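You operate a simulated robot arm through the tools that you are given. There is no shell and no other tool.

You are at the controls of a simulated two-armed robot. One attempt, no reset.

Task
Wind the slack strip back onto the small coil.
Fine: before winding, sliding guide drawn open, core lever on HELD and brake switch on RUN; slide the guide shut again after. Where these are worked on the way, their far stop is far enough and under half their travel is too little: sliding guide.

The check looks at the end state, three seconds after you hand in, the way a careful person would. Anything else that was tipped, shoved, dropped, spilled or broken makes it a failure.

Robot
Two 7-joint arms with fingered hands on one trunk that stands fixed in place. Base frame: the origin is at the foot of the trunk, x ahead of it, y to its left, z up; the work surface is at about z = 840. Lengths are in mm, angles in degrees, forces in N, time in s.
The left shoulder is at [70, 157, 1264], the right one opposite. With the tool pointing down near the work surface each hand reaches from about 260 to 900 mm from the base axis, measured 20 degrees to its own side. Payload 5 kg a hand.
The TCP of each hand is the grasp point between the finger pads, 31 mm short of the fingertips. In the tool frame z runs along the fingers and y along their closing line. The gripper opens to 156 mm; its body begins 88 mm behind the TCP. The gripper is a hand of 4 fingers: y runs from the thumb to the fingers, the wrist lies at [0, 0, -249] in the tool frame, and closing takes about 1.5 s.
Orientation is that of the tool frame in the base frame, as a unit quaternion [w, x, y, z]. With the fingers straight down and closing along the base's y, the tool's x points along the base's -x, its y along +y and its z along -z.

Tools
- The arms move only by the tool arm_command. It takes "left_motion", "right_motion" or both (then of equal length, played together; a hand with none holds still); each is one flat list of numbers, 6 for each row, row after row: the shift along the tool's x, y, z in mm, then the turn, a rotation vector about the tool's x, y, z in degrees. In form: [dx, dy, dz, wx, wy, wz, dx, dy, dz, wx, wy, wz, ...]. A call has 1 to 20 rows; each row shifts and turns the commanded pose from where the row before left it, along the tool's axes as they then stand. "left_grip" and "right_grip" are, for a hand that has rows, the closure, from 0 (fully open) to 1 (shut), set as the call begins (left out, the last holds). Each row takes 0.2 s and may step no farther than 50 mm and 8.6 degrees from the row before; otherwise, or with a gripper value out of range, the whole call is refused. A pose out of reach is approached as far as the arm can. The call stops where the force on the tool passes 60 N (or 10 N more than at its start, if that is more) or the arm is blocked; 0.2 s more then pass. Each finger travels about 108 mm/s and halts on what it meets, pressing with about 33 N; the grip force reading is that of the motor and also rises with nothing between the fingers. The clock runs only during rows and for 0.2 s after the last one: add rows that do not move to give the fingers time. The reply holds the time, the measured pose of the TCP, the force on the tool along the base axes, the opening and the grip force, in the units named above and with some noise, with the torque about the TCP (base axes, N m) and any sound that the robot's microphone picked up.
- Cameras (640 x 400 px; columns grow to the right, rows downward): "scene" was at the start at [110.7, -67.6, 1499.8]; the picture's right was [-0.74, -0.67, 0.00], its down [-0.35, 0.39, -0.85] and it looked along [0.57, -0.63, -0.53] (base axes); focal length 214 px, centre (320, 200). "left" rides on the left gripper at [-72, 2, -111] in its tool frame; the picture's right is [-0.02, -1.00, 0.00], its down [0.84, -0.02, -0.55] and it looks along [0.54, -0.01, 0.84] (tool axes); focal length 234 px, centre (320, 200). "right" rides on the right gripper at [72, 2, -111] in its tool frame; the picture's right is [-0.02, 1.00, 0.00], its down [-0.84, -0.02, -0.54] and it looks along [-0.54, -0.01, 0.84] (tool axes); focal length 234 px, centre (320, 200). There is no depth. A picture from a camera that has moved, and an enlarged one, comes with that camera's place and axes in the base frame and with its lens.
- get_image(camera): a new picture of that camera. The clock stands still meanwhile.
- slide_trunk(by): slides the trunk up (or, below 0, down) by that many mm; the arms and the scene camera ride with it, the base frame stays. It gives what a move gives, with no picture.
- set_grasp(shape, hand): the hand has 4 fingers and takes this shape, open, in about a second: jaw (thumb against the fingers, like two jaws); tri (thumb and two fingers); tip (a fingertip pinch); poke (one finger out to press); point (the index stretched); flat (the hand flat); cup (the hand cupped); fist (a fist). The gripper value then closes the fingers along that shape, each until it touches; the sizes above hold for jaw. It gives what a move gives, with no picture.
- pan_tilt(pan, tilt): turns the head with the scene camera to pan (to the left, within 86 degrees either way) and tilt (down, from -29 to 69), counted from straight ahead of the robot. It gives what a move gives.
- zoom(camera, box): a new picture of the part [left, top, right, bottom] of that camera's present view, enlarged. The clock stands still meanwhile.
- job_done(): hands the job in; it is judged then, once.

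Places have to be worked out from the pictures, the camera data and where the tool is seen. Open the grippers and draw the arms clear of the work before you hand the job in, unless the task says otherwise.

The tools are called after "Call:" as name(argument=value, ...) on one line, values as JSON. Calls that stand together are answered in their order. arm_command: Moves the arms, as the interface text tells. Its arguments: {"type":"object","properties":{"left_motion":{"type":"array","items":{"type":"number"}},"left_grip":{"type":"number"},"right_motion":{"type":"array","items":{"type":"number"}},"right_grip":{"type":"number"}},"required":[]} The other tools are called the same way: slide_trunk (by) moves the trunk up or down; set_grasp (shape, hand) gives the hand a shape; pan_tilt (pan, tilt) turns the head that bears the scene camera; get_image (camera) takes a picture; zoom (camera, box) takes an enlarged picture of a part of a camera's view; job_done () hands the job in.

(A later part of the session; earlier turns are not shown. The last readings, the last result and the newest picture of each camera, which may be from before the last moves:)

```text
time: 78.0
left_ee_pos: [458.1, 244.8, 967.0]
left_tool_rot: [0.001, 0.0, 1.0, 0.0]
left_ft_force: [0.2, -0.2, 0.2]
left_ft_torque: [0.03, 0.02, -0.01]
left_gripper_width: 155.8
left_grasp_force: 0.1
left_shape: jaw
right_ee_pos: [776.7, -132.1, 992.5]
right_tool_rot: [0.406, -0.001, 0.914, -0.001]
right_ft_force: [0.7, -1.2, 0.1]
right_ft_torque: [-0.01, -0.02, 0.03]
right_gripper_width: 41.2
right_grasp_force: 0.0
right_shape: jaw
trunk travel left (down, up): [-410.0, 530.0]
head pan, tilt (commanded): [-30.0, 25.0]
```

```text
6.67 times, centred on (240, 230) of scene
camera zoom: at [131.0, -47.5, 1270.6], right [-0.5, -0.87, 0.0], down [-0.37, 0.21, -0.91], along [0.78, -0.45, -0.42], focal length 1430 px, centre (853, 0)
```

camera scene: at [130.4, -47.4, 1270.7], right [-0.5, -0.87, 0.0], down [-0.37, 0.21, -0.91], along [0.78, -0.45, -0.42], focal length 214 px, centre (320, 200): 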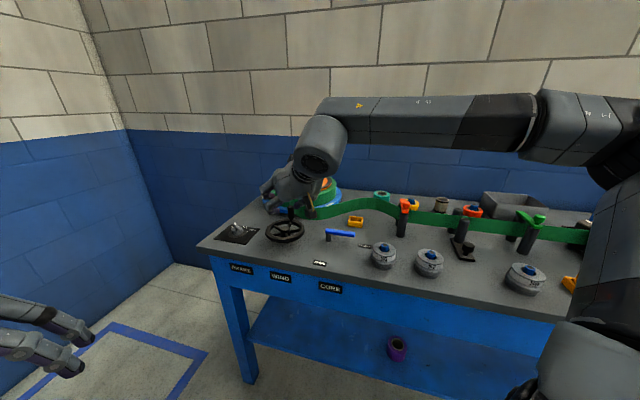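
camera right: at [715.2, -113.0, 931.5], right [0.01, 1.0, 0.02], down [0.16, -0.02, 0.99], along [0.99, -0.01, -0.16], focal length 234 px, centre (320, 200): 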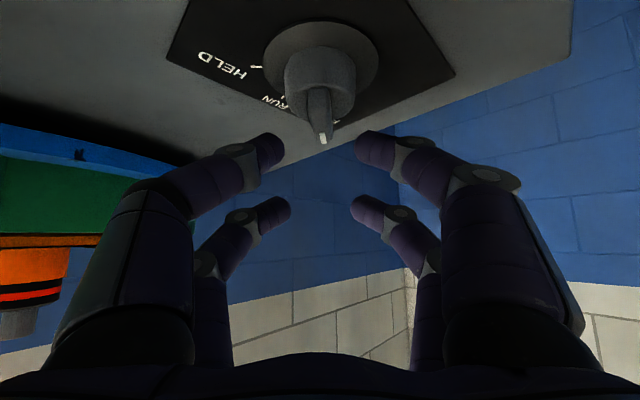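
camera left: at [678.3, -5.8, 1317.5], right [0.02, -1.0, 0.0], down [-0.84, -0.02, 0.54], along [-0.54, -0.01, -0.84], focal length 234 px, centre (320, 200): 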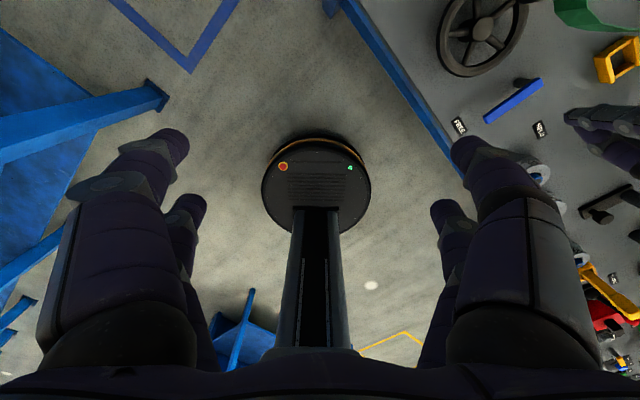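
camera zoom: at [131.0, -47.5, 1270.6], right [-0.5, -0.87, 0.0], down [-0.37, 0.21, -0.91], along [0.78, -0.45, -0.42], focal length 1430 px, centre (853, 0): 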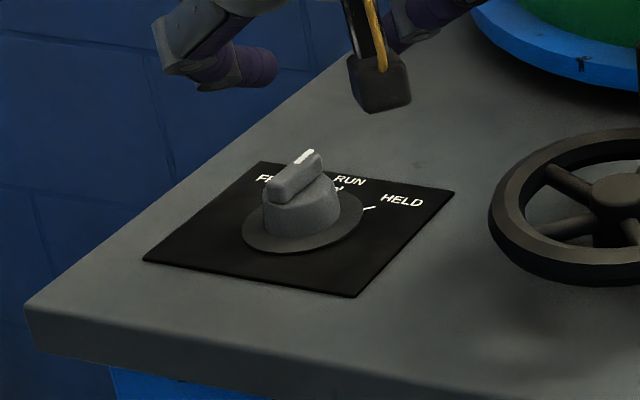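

The knob's index mark and the RUN tick look nearly in line (I compute ≈-43° against ≈-42°). I zoom in closely to confirm.

Call:
zoom(camera="right", box=[285, 20, 375, 90])

Call:
zoom(camera="scene", box=[225, 215, 265, 245])

```text
5.71 times, centred on (330, 55) of right
camera zoom: at [646.5, -129.6, 1013.1], right [0.01, 1.0, 0.02], down [0.16, -0.02, 0.99], along [0.99, -0.01, -0.16], focal length 1338 px, centre (263, 1029)
```

zoom: 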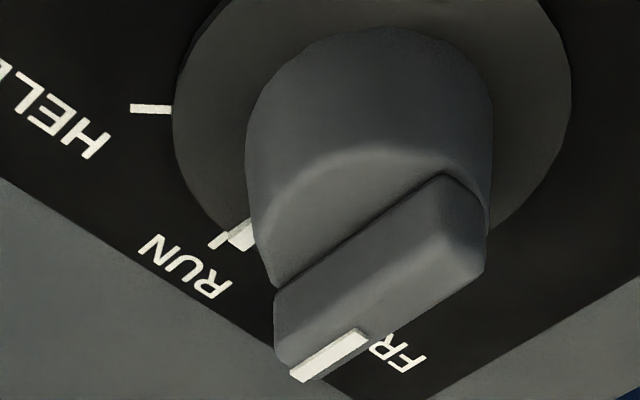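

```text
13.33 times, centred on (245, 230) of scene
camera zoom: at [131.0, -47.5, 1270.6], right [-0.5, -0.87, 0.0], down [-0.37, 0.21, -0.91], along [0.78, -0.45, -0.42], focal length 2860 px, centre (1320, -200)
```

zoom: 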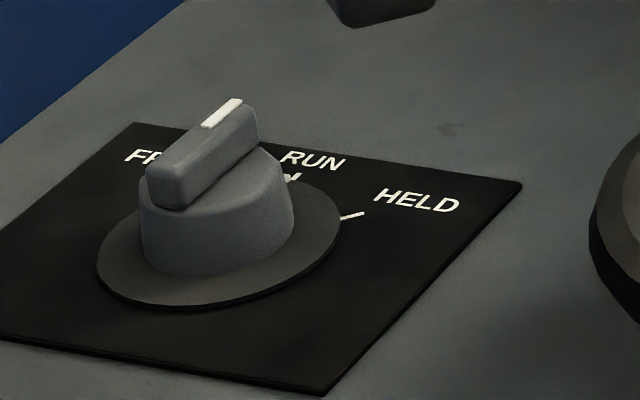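

The brake is on RUN (index and tick in line). Next the handwheel: I withdraw, bring the hand upright again and yaw to face the bench (−45°) at a safe height near (650,-200,1060).

Call:
arm_command(right_motion=[8.6, -17, -35, 0, 0, 0, 8.6, -17, -35, 0, 0, 0, 8.6, -17, -35, 0, 0, 0, 8.6, -17, -35, 0, 0, 0, 0, 0, 0, 0, 8, 0, 0, 0, 0, 0, 8, 0, 0, 0, 0, 0, 8, 0, 0, 0, 0, 0, 8, 0, 0, 0, 0, 0, 8, 0, 0, 0, 0, 0, 8, 0, 0, 0, 0, 0, 0, 7.5, 0, 0, 0, 0, 0, 7.5, 0, 0, 0, 0, 0, 7.5, 0, 0, 0, 0, 0, 7.5, 0, 0, 0, 0, 0, 7.5, 0, 0, 0, 0, 0, 7.5, 0, 0, 0, 0, 0, 0], right_grip=0.5)

Call:
get_image(camera="right")

Call:
get_image(camera="scene")

```text
time: 81.6
left_ee_pos: [457.3, 244.1, 966.8]
left_tool_rot: [0.001, 0.001, 1.0, 0.0]
left_ft_force: [0.3, -0.2, 0.4]
left_ft_torque: [-0.01, 0.0, 0.0]
left_gripper_width: 156.2
left_grasp_force: 0.1
left_shape: jaw
right_ee_pos: [649.5, -203.1, 1061.7]
right_tool_rot: [0.001, 0.382, 0.924, -0.001]
right_ft_force: [0.1, 0.5, -0.2]
right_ft_torque: [0.04, 0.0, 0.0]
right_gripper_width: 77.6
right_grasp_force: 0.1
right_shape: jaw
trunk travel left (down, up): [-410.0, 530.0]
head pan, tilt (commanded): [-30.0, 25.0]
```

```text
taken
camera right: at [601.1, -150.0, 1171.9], right [0.72, 0.69, 0.0], down [0.58, -0.61, 0.55], along [0.38, -0.4, -0.84], focal length 234 px, centre (320, 200)
```

right: 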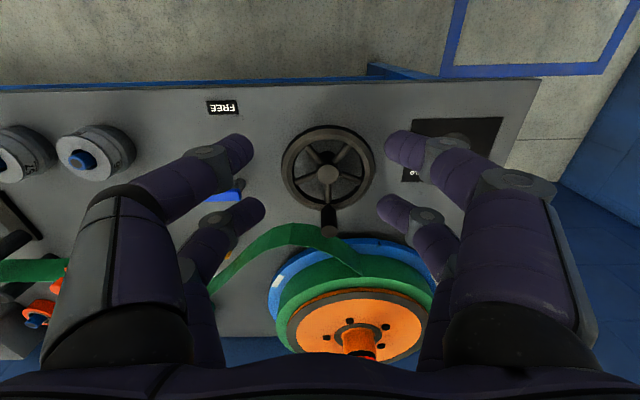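

```text
taken
camera scene: at [130.8, -47.4, 1270.6], right [-0.5, -0.87, 0.0], down [-0.37, 0.21, -0.91], along [0.78, -0.45, -0.42], focal length 214 px, centre (320, 200)
```

scene: 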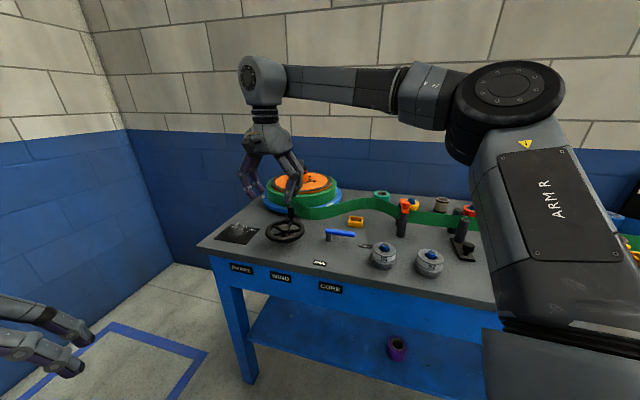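

A very useful view: wheel, handle, coil and slack strip all visible. I zoom in for geometry and as a baseline of the slack.

Call:
zoom(camera="right", box=[180, 100, 460, 370])

Call:
zoom(camera="right", box=[270, 110, 390, 240])

```text
1.48 times, centred on (320, 235) of right
camera zoom: at [601.1, -150.0, 1171.9], right [0.72, 0.69, 0.0], down [0.58, -0.61, 0.55], along [0.38, -0.4, -0.84], focal length 347 px, centre (320, 148)
```

zoom: 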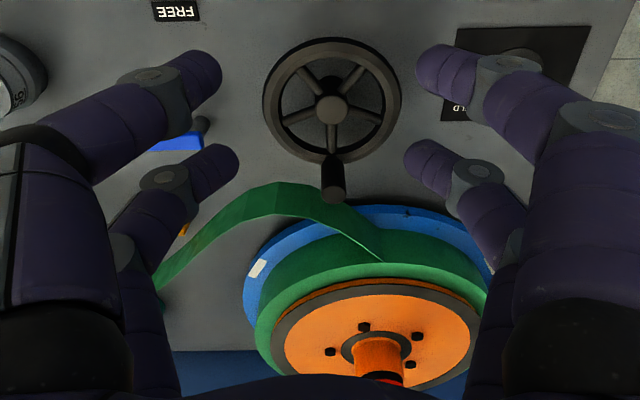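

```text
3.08 times, centred on (330, 175) of right
camera zoom: at [601.1, -150.0, 1171.9], right [0.72, 0.69, 0.0], down [0.58, -0.61, 0.55], along [0.38, -0.4, -0.84], focal length 720 px, centre (289, 277)
```

zoom: 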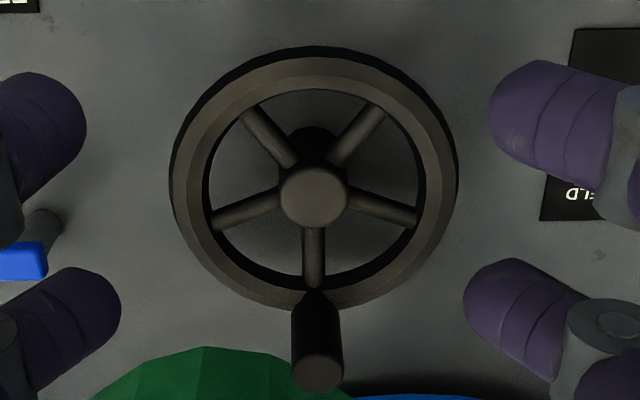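

Hub ≈(708.5,-247), handle ≈(742,-279) with top z≈944, crank radius ≈51 mm; the coil must turn clockwise seen from above to take in the strip. I set 'point', tilt the hand 30° forward and hover left of the handle, above it.

Call:
set_grasp(hand="right", shape="point")

Call:
arm_command(right_motion=[0, 0, 0, 0, -7.5, 0, 0, 0, 0, 0, -7.5, 0, 0, 0, 0, 0, -7.5, 0, 0, 0, 0, 0, -7.5, 0, -21.6, 13.1, 29.7, 0, 0, 0, -21.6, 13.1, 29.7, 0, 0, 0, -21.6, 13.1, 29.7, 0, 0, 0, -21.6, 13.1, 29.7, 0, 0, 0, 0, 0, 0, 0, 0, 0])

Call:
get_image(camera="right")

Call:
zoom(camera="scene", box=[190, 140, 370, 280])

```text
time: 82.5
left_ee_pos: [457.2, 243.3, 966.6]
left_tool_rot: [0.0, 0.0, 1.0, 0.0]
left_ft_force: [0.1, 0.2, 0.4]
left_ft_torque: [0.02, 0.02, -0.02]
left_gripper_width: 156.2
left_grasp_force: 0.1
left_shape: jaw
right_ee_pos: [649.5, -202.4, 1061.0]
right_tool_rot: [0.001, 0.382, 0.924, -0.001]
right_ft_force: [-0.5, -0.6, 0.8]
right_ft_torque: [-0.02, 0.04, 0.02]
right_gripper_width: 0.0
right_grasp_force: 0.1
right_shape: point
trunk travel left (down, up): [-410.0, 530.0]
head pan, tilt (commanded): [-30.0, 25.0]
```

```text
time: 84.5
left_ee_pos: [455.4, 245.2, 968.7]
left_tool_rot: [0.001, 0.0, 1.0, 0.0]
left_ft_force: [-0.8, 0.5, -0.7]
left_ft_torque: [-0.02, -0.08, 0.0]
left_gripper_width: 155.9
left_grasp_force: 0.0
left_shape: jaw
right_ee_pos: [780.8, -261.3, 1001.2]
right_tool_rot: [0.241, 0.368, 0.893, -0.099]
right_ft_force: [-0.3, -0.7, 0.8]
right_ft_torque: [-0.02, -0.04, 0.02]
right_gripper_width: 0.0
right_grasp_force: 0.1
right_shape: point
trunk travel left (down, up): [-410.0, 530.0]
head pan, tilt (commanded): [-30.0, 25.0]
```

```text
taken
camera right: at [699.7, -176.3, 1060.9], right [0.72, 0.69, 0.01], down [0.31, -0.33, 0.89], along [0.62, -0.64, -0.45], focal length 234 px, centre (320, 200)
```

right: 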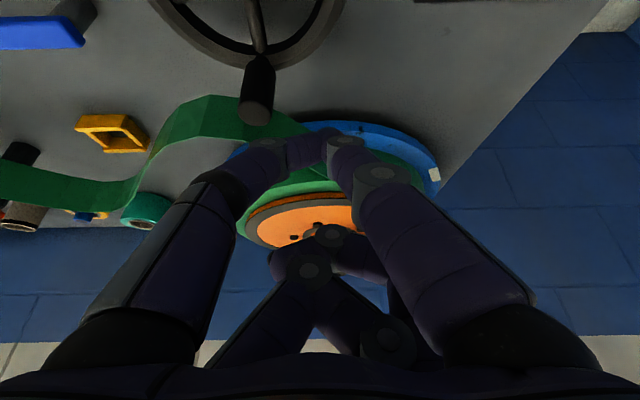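

```text
2.86 times, centred on (280, 210) of scene
camera zoom: at [129.2, -46.8, 1270.9], right [-0.5, -0.87, 0.0], down [-0.36, 0.21, -0.91], along [0.79, -0.45, -0.42], focal length 613 px, centre (434, 171)
```

zoom: 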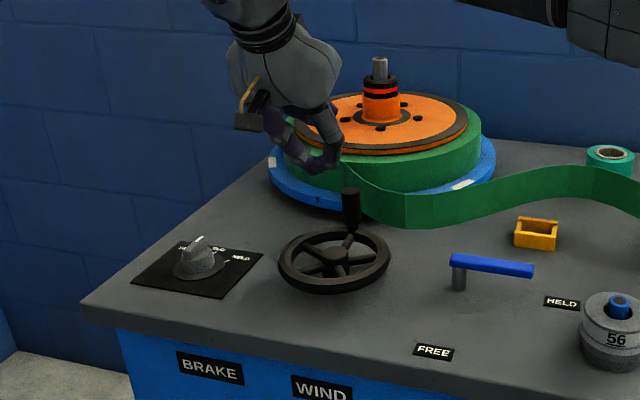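

Hovering left of the handle as planned; handle top reads (744,-277,944). I lower 50 mm so the fingertips sit beside the handle, above the rim and the strip.

Call:
arm_command(right_motion=[12.6, 0, 21.6, 0, 0, 0, 12.6, 0, 21.6, 0, 0, 0, 0, 0, 0, 0, 0, 0])

Call:
get_image(camera="right")

Call:
zoom(camera="scene", box=[190, 140, 370, 280])

```text
time: 85.3
left_ee_pos: [456.6, 243.5, 968.1]
left_tool_rot: [0.0, 0.0, 1.0, 0.0]
left_ft_force: [0.4, 0.1, -0.4]
left_ft_torque: [0.03, 0.0, 0.0]
left_gripper_width: 155.9
left_grasp_force: 0.0
left_shape: jaw
right_ee_pos: [782.6, -261.2, 952.2]
right_tool_rot: [0.239, 0.368, 0.893, -0.1]
right_ft_force: [1.1, 3.8, 0.6]
right_ft_torque: [0.08, 0.0, -0.1]
right_gripper_width: 0.0
right_grasp_force: 0.0
right_shape: point
trunk travel left (down, up): [-410.0, 530.0]
head pan, tilt (commanded): [-30.0, 25.0]
```

```text
taken
camera right: at [701.0, -176.5, 1012.1], right [0.72, 0.69, 0.01], down [0.31, -0.33, 0.89], along [0.62, -0.64, -0.45], focal length 234 px, centre (320, 200)
```

right: 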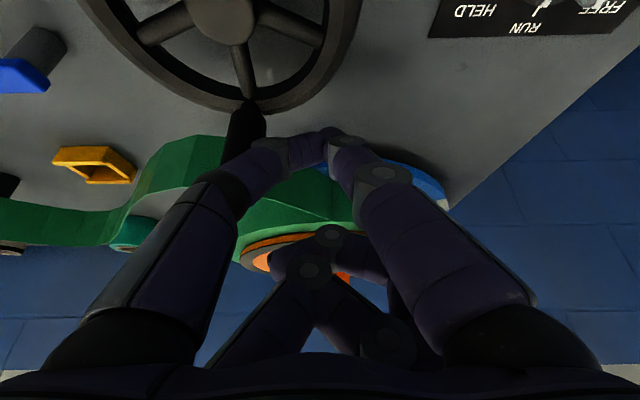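

```text
2.86 times, centred on (280, 210) of scene
camera zoom: at [130.7, -47.0, 1270.6], right [-0.5, -0.87, 0.0], down [-0.37, 0.21, -0.91], along [0.78, -0.45, -0.42], focal length 613 px, centre (434, 171)
```

zoom: 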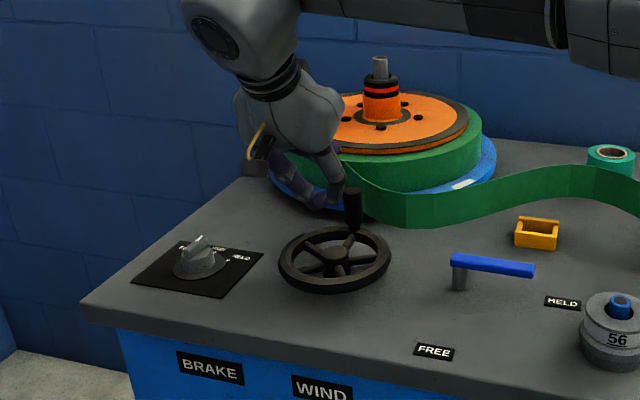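

A light 4 N contact: the left finger already touches the handle. I push the handle clockwise by about 30° as a test and then compare wheel, coil and slack.

Call:
arm_command(right_motion=[-4.2, -8.8, 2.4, 0, 0, 0, -4.3, -8.9, 2.5, 0, 0, 0, -1.6, -8.5, 1, 0, 0, 0, -1.6, -8.5, 0.9, 0, 0, 0, 0, 0, 0, 0, 0, 0])

Call:
get_image(camera="right")

Call:
zoom(camera="scene", box=[190, 140, 370, 280])

```text
time: 86.5
left_ee_pos: [457.0, 244.8, 967.7]
left_tool_rot: [0.0, 0.0, 1.0, 0.0]
left_ft_force: [-0.8, 0.3, -0.2]
left_ft_torque: [0.01, -0.01, -0.01]
left_gripper_width: 155.6
left_grasp_force: 0.0
left_shape: jaw
right_ee_pos: [765.8, -293.8, 951.4]
right_tool_rot: [0.24, 0.368, 0.893, -0.101]
right_ft_force: [-0.6, 0.9, 0.8]
right_ft_torque: [-0.01, 0.01, -0.01]
right_gripper_width: 0.1
right_grasp_force: 0.0
right_shape: point
trunk travel left (down, up): [-410.0, 530.0]
head pan, tilt (commanded): [-30.0, 25.0]
```

```text
taken
camera right: at [685.1, -208.8, 1011.7], right [0.72, 0.69, 0.01], down [0.31, -0.33, 0.89], along [0.62, -0.64, -0.45], focal length 234 px, centre (320, 200)
```

right: 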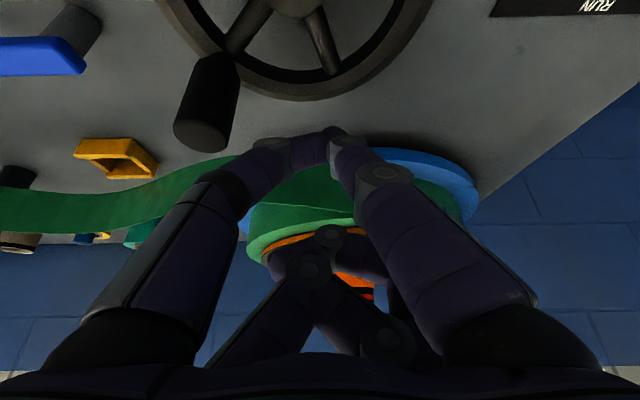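

```text
2.86 times, centred on (280, 210) of scene
camera zoom: at [130.8, -47.1, 1270.6], right [-0.5, -0.87, 0.0], down [-0.37, 0.21, -0.91], along [0.78, -0.45, -0.42], focal length 613 px, centre (434, 171)
```

zoom: 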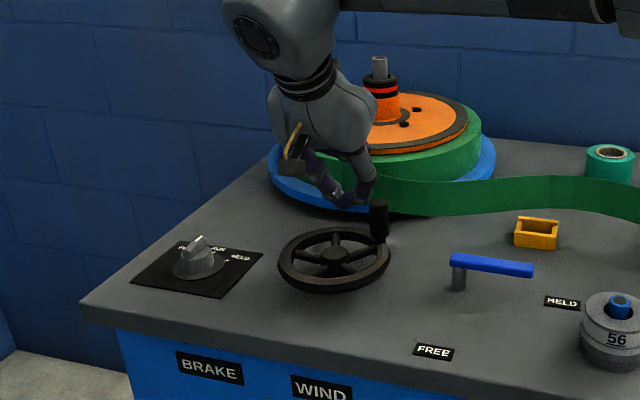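

The wheel turned about 40° clockwise and the slack visibly shrank, so the direction is right. I take a closer look at the strip before going on.

Call:
zoom(camera="scene", box=[260, 150, 440, 260])

```text
3.56 times, centred on (350, 205) of scene
camera zoom: at [130.8, -47.1, 1270.6], right [-0.5, -0.87, 0.0], down [-0.37, 0.21, -0.91], along [0.78, -0.45, -0.42], focal length 763 px, centre (213, 182)
```

zoom: 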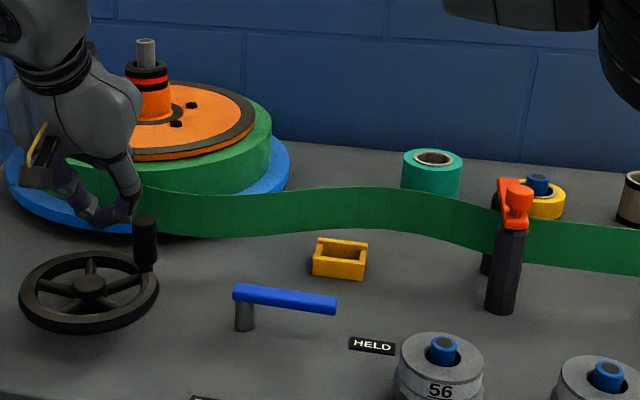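

Slack still remains. I push on clockwise another ~45° in small steps and check again.

Call:
arm_command(right_motion=[-0.1, -8.6, 0.1, 0, 0, 0, -0.2, -8.7, 0, 0, 0, 0, 3.2, -8.2, -1.9, 0, 0, 0, 3.3, -8.2, -1.9, 0, 0, 0, 5.4, -6.6, -3.1, 0, 0, 0, 5.4, -6.7, -3.2, 0, 0, 0, 0, 0, 0, 0, 0, 0])

Call:
zoom(camera="scene", box=[200, 150, 440, 280])

Call:
get_image(camera="right")

```text
time: 88.1
left_ee_pos: [457.0, 243.1, 968.4]
left_tool_rot: [0.001, 0.0, 1.0, -0.001]
left_ft_force: [-0.2, -0.1, 0.2]
left_ft_torque: [0.03, -0.03, 0.01]
left_gripper_width: 156.0
left_grasp_force: 0.1
left_shape: jaw
right_ee_pos: [720.1, -311.8, 950.7]
right_tool_rot: [0.239, 0.368, 0.893, -0.099]
right_ft_force: [-1.2, -1.1, 0.5]
right_ft_torque: [-0.03, 0.03, 0.06]
right_gripper_width: 0.0
right_grasp_force: 0.1
right_shape: point
trunk travel left (down, up): [-410.0, 530.0]
head pan, tilt (commanded): [-30.0, 25.0]
```

```text
2.67 times, centred on (320, 215) of scene
camera zoom: at [130.9, -47.6, 1270.6], right [-0.5, -0.87, 0.0], down [-0.37, 0.21, -0.91], along [0.78, -0.45, -0.42], focal length 572 px, centre (320, 160)
```

zoom: 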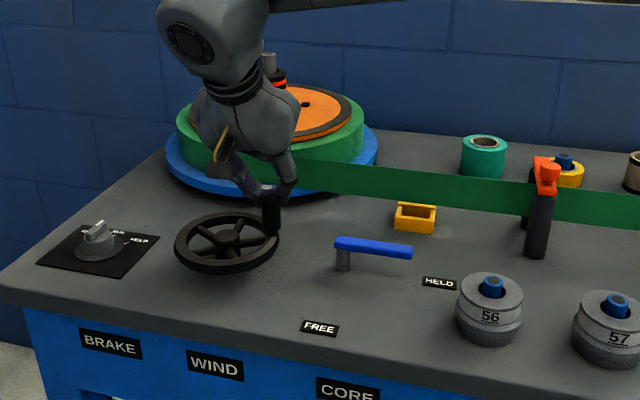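

```text
taken
camera right: at [637.8, -227.2, 1011.3], right [0.72, 0.69, 0.01], down [0.31, -0.33, 0.89], along [0.62, -0.64, -0.45], focal length 234 px, centre (320, 200)
```

right: 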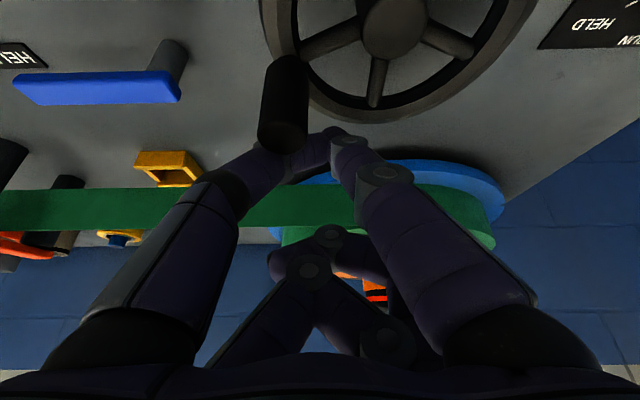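

The strip now runs straight from coil to orange guide after roughly 80° of wheel turn. I check closely for residual slack.

Call:
zoom(camera="scene", box=[260, 170, 420, 250])

Call:
zoom(camera="right", box=[0, 100, 280, 280])

```text
4.00 times, centred on (340, 210) of scene
camera zoom: at [130.9, -47.6, 1270.6], right [-0.5, -0.87, 0.0], down [-0.37, 0.21, -0.91], along [0.78, -0.45, -0.42], focal length 858 px, centre (240, 160)
```

zoom: 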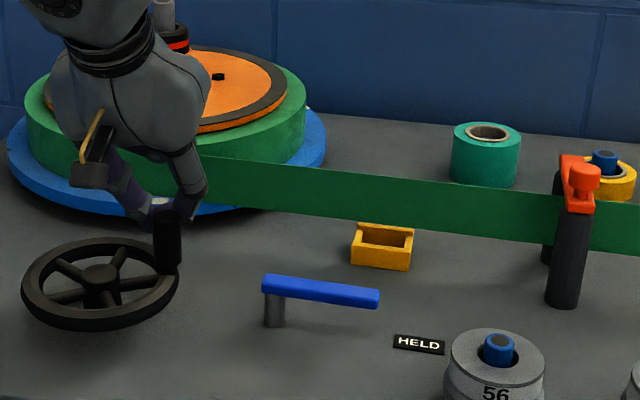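

```text
2.22 times, centred on (140, 190) of right
camera zoom: at [637.8, -227.2, 1011.3], right [0.72, 0.69, 0.01], down [0.31, -0.33, 0.89], along [0.62, -0.64, -0.45], focal length 520 px, centre (720, 222)
```

zoom: 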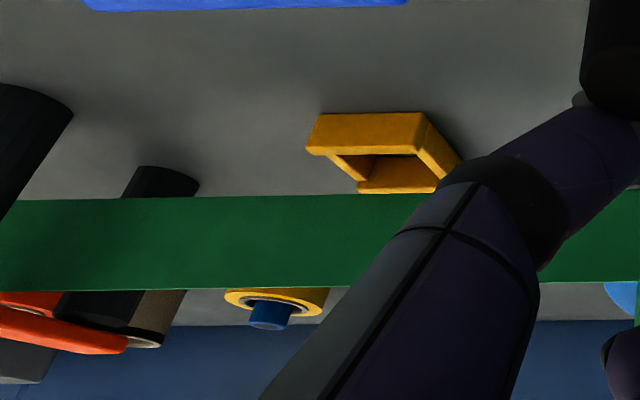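

The strip looks straight and taut. I nudge the handle a few millimetres further to feel whether tension has come on.

Call:
arm_command(right_motion=[2.6, -1.5, -1.5, 0, 0, 0, 2.6, -1.5, -1.5, 0, 0, 0, 0, 0, 0, 0, 0, 0])

Call:
zoom(camera="scene", box=[200, 150, 440, 280])

```text
time: 88.9
left_ee_pos: [457.8, 243.9, 967.1]
left_tool_rot: [0.0, 0.0, 1.0, 0.0]
left_ft_force: [-0.1, 0.7, -0.2]
left_ft_torque: [0.01, -0.01, -0.02]
left_gripper_width: 155.8
left_grasp_force: 0.1
left_shape: jaw
right_ee_pos: [712.6, -310.4, 950.5]
right_tool_rot: [0.239, 0.368, 0.893, -0.099]
right_ft_force: [-0.3, -2.7, 0.6]
right_ft_torque: [-0.03, 0.01, 0.09]
right_gripper_width: 0.0
right_grasp_force: 0.0
right_shape: point
trunk travel left (down, up): [-410.0, 530.0]
head pan, tilt (commanded): [-30.0, 25.0]
```

```text
2.67 times, centred on (320, 215) of scene
camera zoom: at [130.6, -47.8, 1270.6], right [-0.5, -0.87, 0.0], down [-0.37, 0.21, -0.91], along [0.78, -0.45, -0.42], focal length 572 px, centre (320, 160)
```

zoom: 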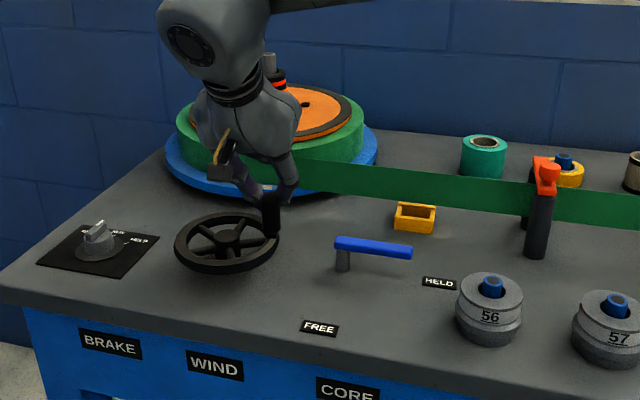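

Only about 3 N so far. I continue gently, about 12 mm along the arc, watching the force.

Call:
arm_command(right_motion=[2.8, -2, -1.6, 0, 0, 0, 2.8, -2, -1.6, 0, 0, 0, 2.8, -2.1, -1.7, 0, 0, 0, 0, 0, 0, 0, 0, 0])

Call:
zoom(camera="scene", box=[200, 150, 440, 280])

Call:
get_image(camera="right")

```text
time: 89.9
left_ee_pos: [457.6, 241.9, 967.6]
left_tool_rot: [0.0, -0.001, 1.0, 0.0]
left_ft_force: [0.2, 0.6, 1.6]
left_ft_torque: [-0.01, -0.03, 0.03]
left_gripper_width: 155.7
left_grasp_force: 0.0
left_shape: jaw
right_ee_pos: [702.0, -309.7, 950.5]
right_tool_rot: [0.239, 0.368, 0.893, -0.099]
right_ft_force: [1.3, -2.2, 0.6]
right_ft_torque: [-0.06, 0.01, 0.05]
right_gripper_width: 0.0
right_grasp_force: 0.1
right_shape: point
trunk travel left (down, up): [-410.0, 530.0]
head pan, tilt (commanded): [-30.0, 25.0]
```

```text
2.67 times, centred on (320, 215) of scene
camera zoom: at [130.8, -47.6, 1270.6], right [-0.5, -0.87, 0.0], down [-0.37, 0.21, -0.91], along [0.78, -0.45, -0.42], focal length 572 px, centre (320, 160)
```

zoom: 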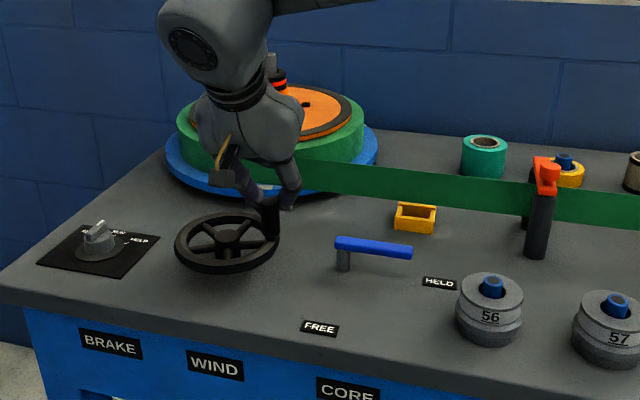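

```text
taken
camera right: at [620.1, -222.7, 1010.9], right [0.72, 0.69, 0.01], down [0.31, -0.33, 0.89], along [0.62, -0.64, -0.45], focal length 234 px, centre (320, 200)
```

right: 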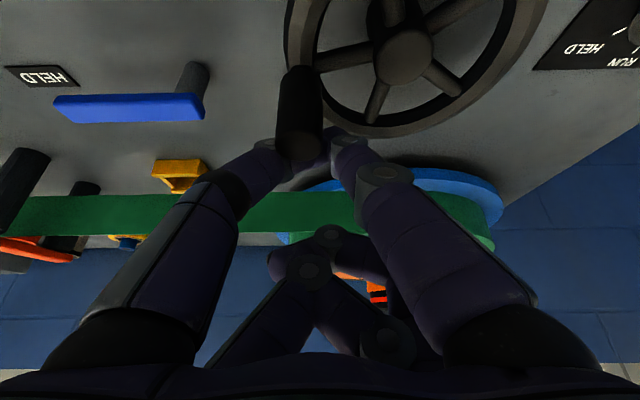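

The handle is now at about 90° from its start and the strip stays straight. I zoom in strongly to check the straightness of its edges.

Call:
zoom(camera="scene", box=[290, 195, 410, 245])

Call:
zoom(camera="right", box=[0, 140, 240, 290])

```text
5.33 times, centred on (350, 220) of scene
camera zoom: at [130.8, -47.6, 1270.6], right [-0.5, -0.87, 0.0], down [-0.37, 0.21, -0.91], along [0.78, -0.45, -0.42], focal length 1144 px, centre (160, 93)
```

zoom: 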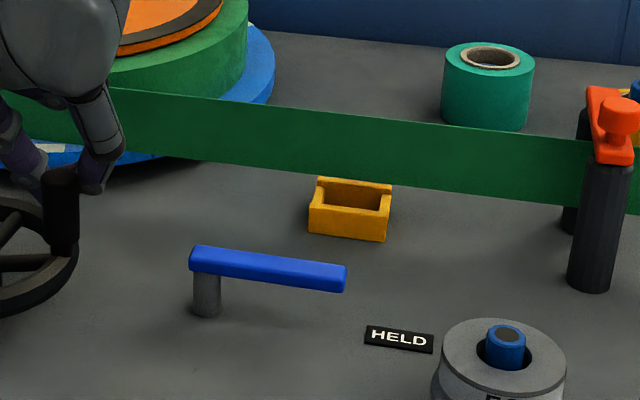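

```text
2.67 times, centred on (120, 215) of right
camera zoom: at [620.1, -222.7, 1010.9], right [0.72, 0.69, 0.01], down [0.31, -0.33, 0.89], along [0.62, -0.64, -0.45], focal length 624 px, centre (853, 160)
```

zoom: 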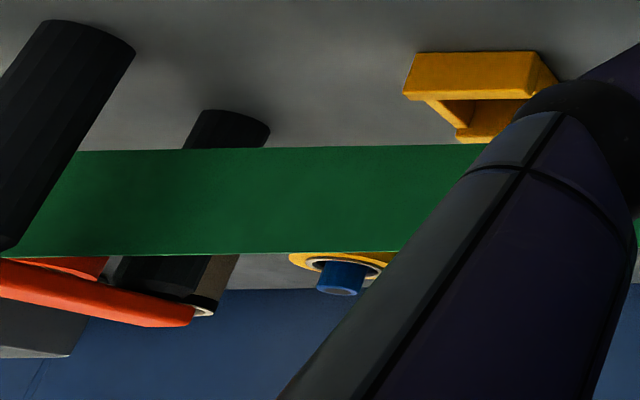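

The strip's edge is straight now. I check the far end (nip rollers, box) for any sign of the strip being pulled, and the coil marks for rotation.

Call:
pan_tilt(pan=-55, tilt=25)

Call:
get_image(camera="scene")

```text
time: 90.8
left_ee_pos: [457.2, 243.1, 966.9]
left_tool_rot: [0.0, -0.001, 1.0, 0.0]
left_ft_force: [-0.3, 1.1, -0.4]
left_ft_torque: [0.0, 0.0, -0.06]
left_gripper_width: 155.8
left_grasp_force: 0.1
left_shape: jaw
right_ee_pos: [700.9, -307.2, 950.3]
right_tool_rot: [0.239, 0.368, 0.893, -0.099]
right_ft_force: [-1.1, -0.8, -0.3]
right_ft_torque: [-0.03, 0.01, 0.03]
right_gripper_width: 0.0
right_grasp_force: 0.0
right_shape: point
trunk travel left (down, up): [-410.0, 530.0]
head pan, tilt (commanded): [-55.0, 25.0]
```

```text
taken
camera scene: at [103.9, -76.8, 1270.6], right [-0.82, -0.57, 0.0], down [-0.24, 0.35, -0.91], along [0.52, -0.74, -0.42], focal length 214 px, centre (320, 200)
```

scene: 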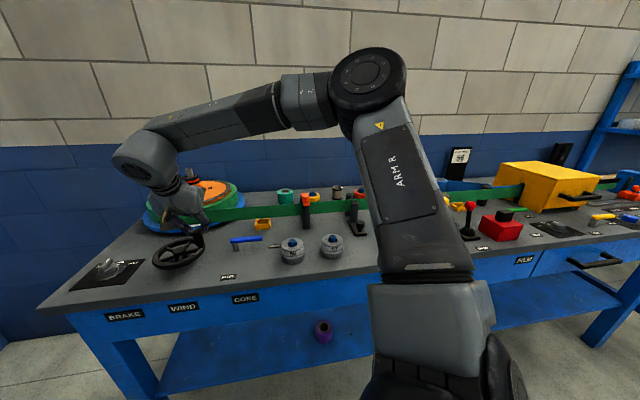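

I zoom on the strip from this angle.

Call:
zoom(camera="scene", box=[130, 160, 370, 290])

Call:
zoom(camera="scene", box=[430, 140, 640, 270])

```text
2.67 times, centred on (250, 225) of scene
camera zoom: at [103.9, -76.8, 1270.6], right [-0.82, -0.57, 0.0], down [-0.24, 0.35, -0.91], along [0.52, -0.74, -0.42], focal length 572 px, centre (507, 133)
```

zoom: 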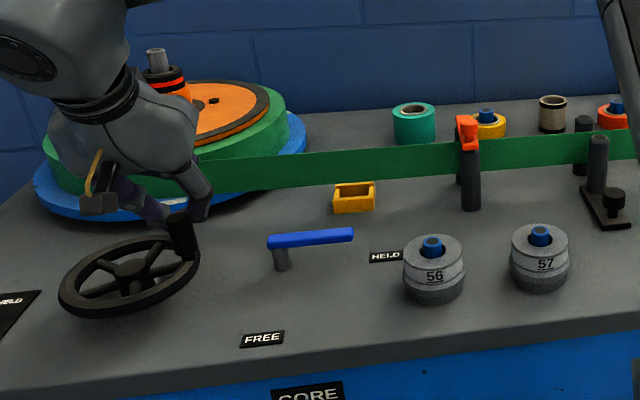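

```text
3.05 times, centred on (535, 205) of scene
camera zoom: at [103.9, -76.8, 1270.6], right [-0.82, -0.57, 0.0], down [-0.24, 0.35, -0.91], along [0.52, -0.74, -0.42], focal length 654 px, centre (-335, 185)
```

zoom: 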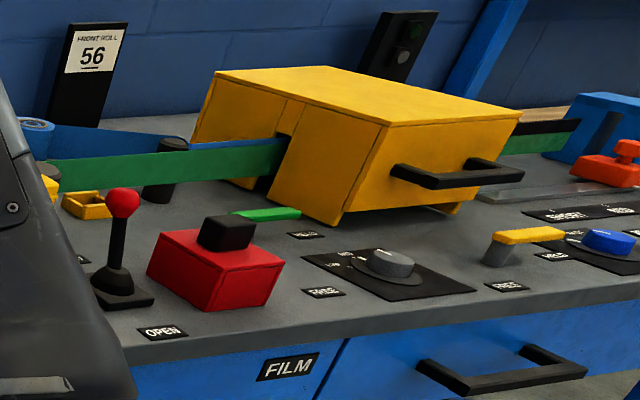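

There is a second group of controls and another coil region to the right of the yellow box. I must look there before going on: I pan the head right.

Call:
pan_tilt(pan=-80, tilt=20)

Call:
get_image(camera="scene")

Call:
zoom(camera="scene", box=[300, 120, 640, 320])

```text
time: 91.7
left_ee_pos: [458.6, 243.7, 967.9]
left_tool_rot: [0.0, 0.0, 1.0, 0.0]
left_ft_force: [0.5, -0.9, 0.6]
left_ft_torque: [-0.01, 0.01, 0.01]
left_gripper_width: 155.9
left_grasp_force: 0.1
left_shape: jaw
right_ee_pos: [701.7, -308.4, 951.9]
right_tool_rot: [0.24, 0.368, 0.893, -0.099]
right_ft_force: [1.3, -1.3, 0.4]
right_ft_torque: [0.0, 0.0, 0.03]
right_gripper_width: 0.0
right_grasp_force: 0.0
right_shape: point
trunk travel left (down, up): [-410.0, 530.0]
head pan, tilt (commanded): [-80.0, 20.0]
```

```text
taken
camera scene: at [67.2, -93.1, 1278.7], right [-0.98, -0.17, 0.0], down [-0.06, 0.34, -0.94], along [0.16, -0.93, -0.34], focal length 214 px, centre (320, 200)
```

scene: 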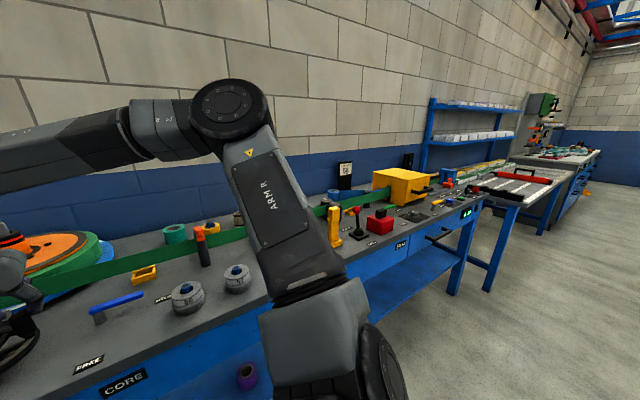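

```text
1.88 times, centred on (470, 220) of scene
camera zoom: at [67.2, -93.1, 1278.7], right [-0.98, -0.17, 0.0], down [-0.06, 0.34, -0.94], along [0.16, -0.93, -0.34], focal length 404 px, centre (38, 162)
```

zoom: 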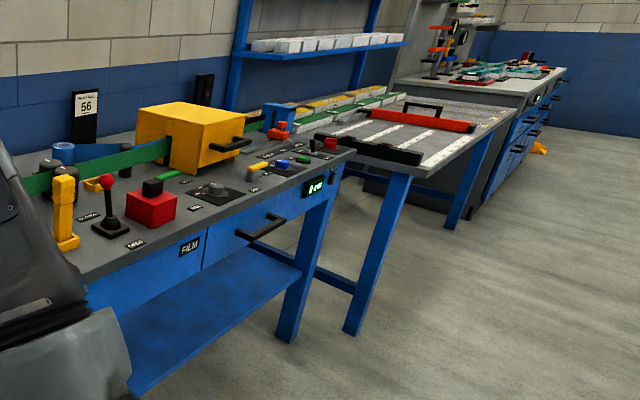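

Only one green coil exists (left), so I am on the right one. I lift the hand away from the handle to see whether the wheel holds still, and to get an unobstructed view of coil and strip.

Call:
arm_command(right_motion=[-4, 0, 2, 0, 0, 0, -17, 0, -29, 0, 0, 0, -17, 0, -29, 0, 0, 0, -17, 0, -29, 0, 0, 0, 20, 15, -38, 0, 0, 0, 20, 15, -38, 0, 0, 0, 20, 15, -38, 0, 0, 0, 0, 0, 0, 0, 0, 0])

Call:
pan_tilt(pan=-40, tilt=25)

Call:
get_image(camera="scene")

Call:
get_image(camera="right")

```text
time: 93.5
left_ee_pos: [457.0, 244.3, 967.6]
left_tool_rot: [0.001, 0.0, 1.0, 0.0]
left_ft_force: [1.0, 0.1, 0.4]
left_ft_torque: [0.05, -0.01, -0.01]
left_gripper_width: 155.9
left_grasp_force: 0.0
left_shape: jaw
right_ee_pos: [658.8, -202.4, 1120.3]
right_tool_rot: [0.24, 0.369, 0.893, -0.099]
right_ft_force: [-1.6, -0.5, -0.1]
right_ft_torque: [0.0, 0.01, 0.01]
right_gripper_width: 0.3
right_grasp_force: 0.1
right_shape: point
trunk travel left (down, up): [-410.0, 530.0]
head pan, tilt (commanded): [-80.0, 20.0]
```

```text
time: 94.5
left_ee_pos: [456.9, 244.4, 965.7]
left_tool_rot: [0.0, -0.001, 1.0, -0.001]
left_ft_force: [-0.7, 0.3, -0.6]
left_ft_torque: [-0.01, 0.01, 0.02]
left_gripper_width: 155.8
left_grasp_force: 0.1
left_shape: jaw
right_ee_pos: [659.1, -203.6, 1120.2]
right_tool_rot: [0.239, 0.368, 0.893, -0.1]
right_ft_force: [0.4, -0.2, -1.1]
right_ft_torque: [0.04, -0.04, 0.0]
right_gripper_width: 0.1
right_grasp_force: 0.0
right_shape: point
trunk travel left (down, up): [-410.0, 530.0]
head pan, tilt (commanded): [-40.0, 25.0]
```

```text
taken
camera scene: at [121.4, -60.6, 1270.7], right [-0.64, -0.77, 0.0], down [-0.32, 0.27, -0.91], along [0.69, -0.58, -0.42], focal length 214 px, centre (320, 200)
```

scene: 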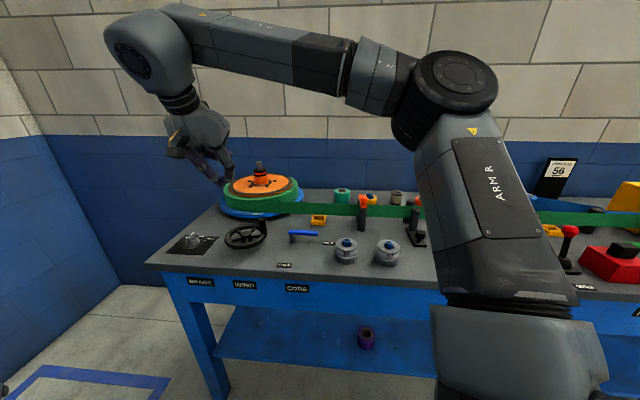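

```text
taken
camera right: at [577.4, -117.4, 1179.7], right [0.72, 0.69, 0.01], down [0.31, -0.33, 0.89], along [0.62, -0.64, -0.45], focal length 234 px, centre (320, 200)
```

right: 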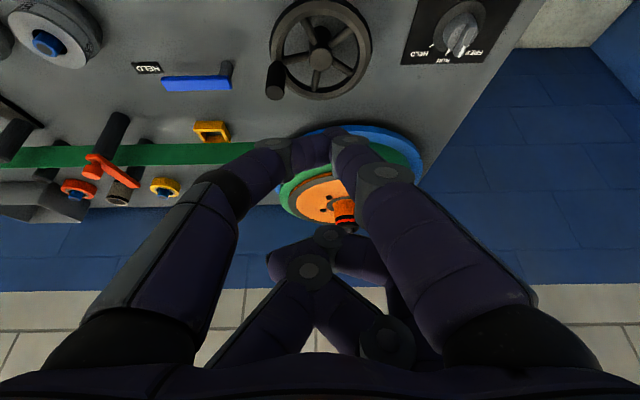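

Call:
zoom(camera="scene", box=[200, 150, 440, 260])

Call:
zoom(camera="scene", box=[205, 155, 315, 225])

```text
2.67 times, centred on (320, 205) of scene
camera zoom: at [121.4, -60.6, 1270.7], right [-0.64, -0.77, 0.0], down [-0.32, 0.27, -0.91], along [0.69, -0.58, -0.42], focal length 572 px, centre (320, 187)
```

zoom: 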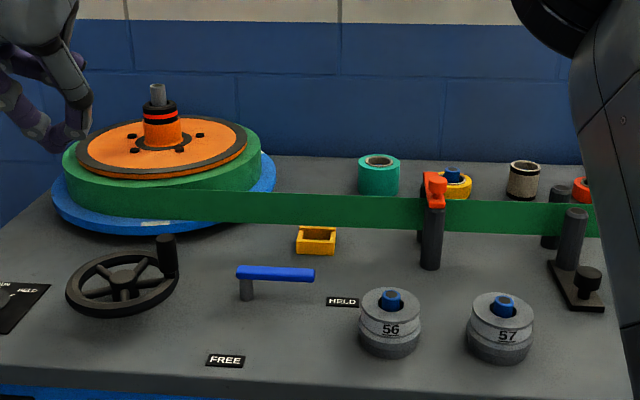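

```text
5.71 times, centred on (260, 190) of scene
camera zoom: at [121.4, -60.6, 1270.7], right [-0.64, -0.77, 0.0], down [-0.32, 0.27, -0.91], along [0.69, -0.58, -0.42], focal length 1226 px, centre (663, 257)
```

zoom: 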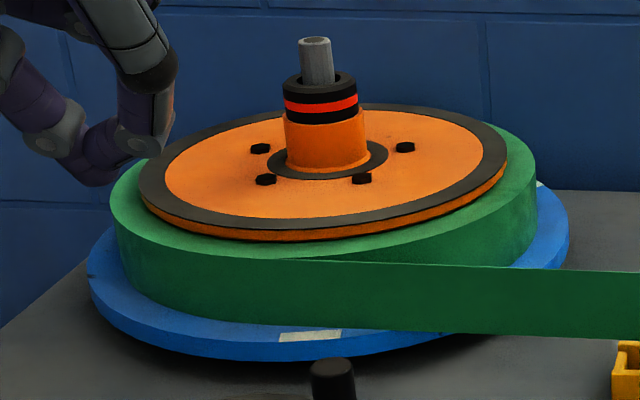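

The wheel stays where I left it; the coil has turned about 49° clockwise and the strip runs straight and tangent to the coil. I take one high zoom along the strip to be sure no wave remains.

Call:
zoom(camera="scene", box=[260, 185, 370, 225])

Call:
zoom(camera="scene", box=[350, 180, 430, 260])

Call:
zoom(camera="scene", box=[520, 180, 640, 290])

```text
5.82 times, centred on (315, 205) of scene
camera zoom: at [121.4, -60.6, 1270.7], right [-0.64, -0.77, 0.0], down [-0.32, 0.27, -0.91], along [0.69, -0.58, -0.42], focal length 1248 px, centre (349, 171)
```

zoom: 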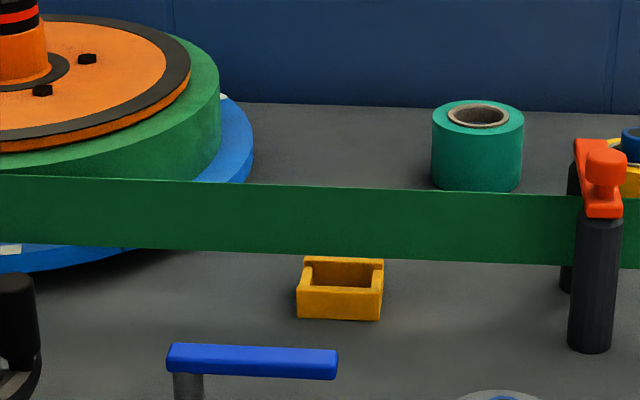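

```text
5.00 times, centred on (390, 220) of scene
camera zoom: at [121.4, -60.6, 1270.7], right [-0.64, -0.77, 0.0], down [-0.32, 0.27, -0.91], along [0.69, -0.58, -0.42], focal length 1072 px, centre (-30, 100)
```

zoom: 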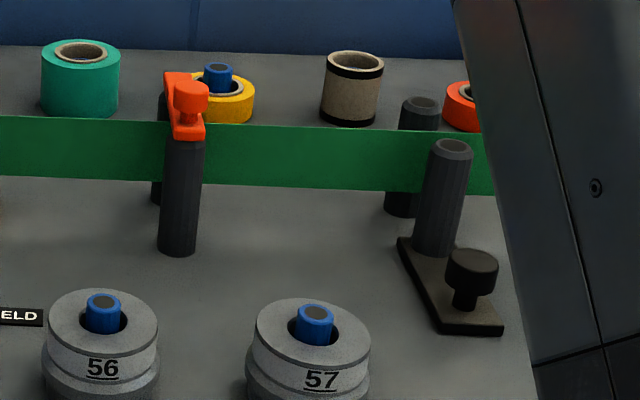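

```text
3.64 times, centred on (580, 235) of scene
camera zoom: at [121.4, -60.6, 1270.7], right [-0.64, -0.77, 0.0], down [-0.32, 0.27, -0.91], along [0.69, -0.58, -0.42], focal length 780 px, centre (-626, 73)
```

zoom: 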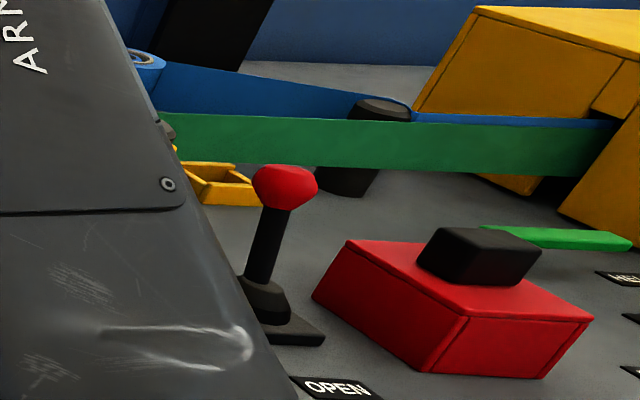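

The handle has turned about 92°. Since I felt no tension yet, I go back and press very gently further to feel for a taut stop, in 3 mm steps.

Call:
arm_command(right_motion=[-10.6, -11.25, 38, 0, 0, 0, -10.6, -11.25, 38, 0, 0, 0, -10.6, -11.25, 38, 0, 0, 0, -10.6, -11.25, 38, 0, 0, 0, 15.1, 0, 26, 0, 0, 0, 15.1, 0, 26, 0, 0, 0, 0, 0, 0, 0, 0, 0])

Call:
get_image(camera="right")

Call:
zoom(camera="scene", box=[200, 150, 380, 270])

```text
time: 96.2
left_ee_pos: [456.0, 244.9, 968.3]
left_tool_rot: [0.0, 0.0, 1.0, 0.0]
left_ft_force: [-0.9, 0.1, -0.4]
left_ft_torque: [-0.01, 0.0, 0.0]
left_gripper_width: 155.7
left_grasp_force: 0.1
left_shape: jaw
right_ee_pos: [707.7, -313.9, 952.1]
right_tool_rot: [0.24, 0.368, 0.893, -0.1]
right_ft_force: [0.8, 0.2, -0.6]
right_ft_torque: [-0.02, -0.02, 0.04]
right_gripper_width: 0.1
right_grasp_force: 0.1
right_shape: point
trunk travel left (down, up): [-410.0, 530.0]
head pan, tilt (commanded): [-40.0, 25.0]
```

```text
taken
camera right: at [626.7, -230.1, 1012.8], right [0.72, 0.69, 0.01], down [0.31, -0.33, 0.89], along [0.62, -0.64, -0.45], focal length 234 px, centre (320, 200)
```

right: 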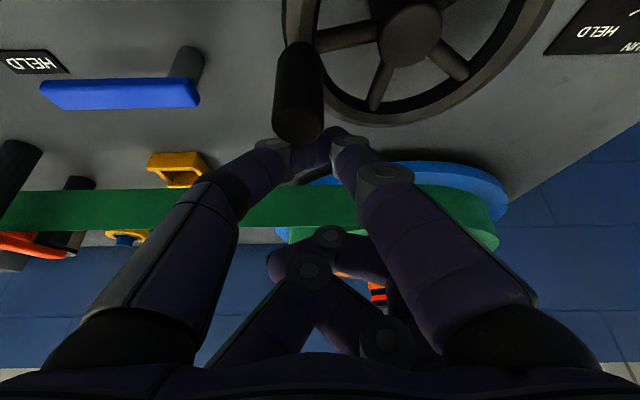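

```text
3.33 times, centred on (290, 210) of scene
camera zoom: at [121.0, -60.2, 1270.7], right [-0.64, -0.77, 0.0], down [-0.32, 0.27, -0.91], along [0.69, -0.58, -0.42], focal length 715 px, centre (420, 167)
```

zoom: 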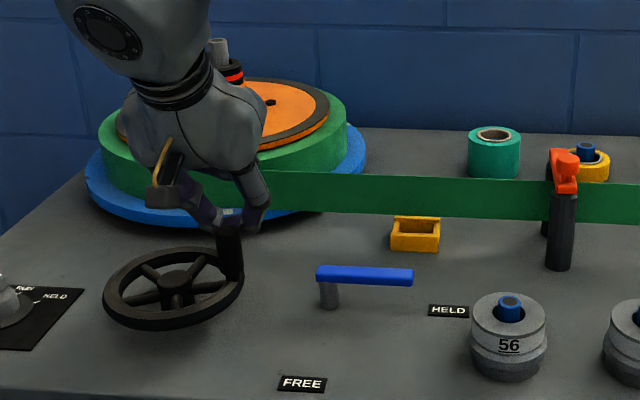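

In position behind the handle again. I close the gap and push about 8 mm past the previous point.

Call:
arm_command(right_motion=[3.5, 0, -2, 0, 0, 0, 3.5, 0, -2, 0, 0, 0, 3.5, -1.5, -2, 0, 0, 0, 3.5, -1.5, -2, 0, 0, 0, 0, 0, 0, 0, 0, 0])

Call:
get_image(camera="right")

Call:
zoom(camera="scene", box=[200, 150, 380, 270])

```text
time: 97.3
left_ee_pos: [456.8, 242.5, 968.1]
left_tool_rot: [0.0, 0.0, 1.0, 0.0]
left_ft_force: [0.6, -1.1, -0.2]
left_ft_torque: [0.02, -0.02, -0.03]
left_gripper_width: 155.9
left_grasp_force: 0.0
left_shape: jaw
right_ee_pos: [693.9, -307.9, 951.7]
right_tool_rot: [0.238, 0.368, 0.893, -0.099]
right_ft_force: [1.4, -2.3, -1.0]
right_ft_torque: [-0.05, 0.01, 0.05]
right_gripper_width: 0.1
right_grasp_force: 0.0
right_shape: point
trunk travel left (down, up): [-410.0, 530.0]
head pan, tilt (commanded): [-40.0, 25.0]
```

```text
taken
camera right: at [612.8, -221.1, 1011.5], right [0.72, 0.69, 0.01], down [0.31, -0.33, 0.89], along [0.62, -0.64, -0.45], focal length 234 px, centre (320, 200)
```

right: 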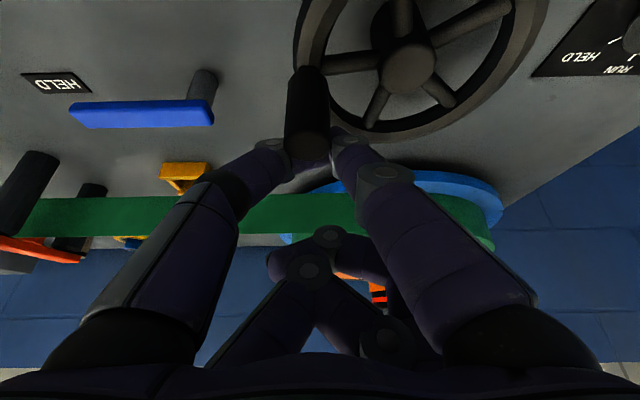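

```text
3.33 times, centred on (290, 210) of scene
camera zoom: at [121.6, -60.8, 1270.6], right [-0.64, -0.77, 0.0], down [-0.32, 0.27, -0.91], along [0.69, -0.58, -0.42], focal length 715 px, centre (420, 167)
```

zoom: 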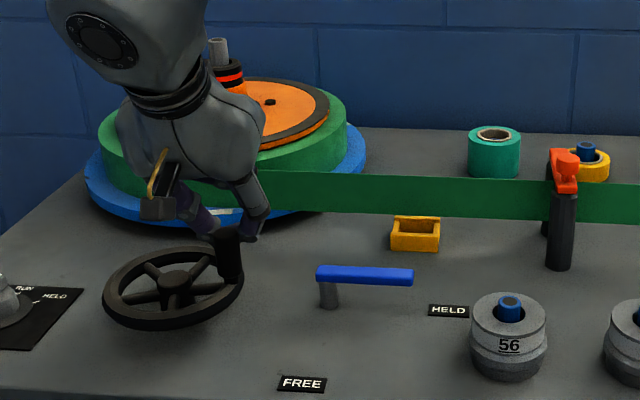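

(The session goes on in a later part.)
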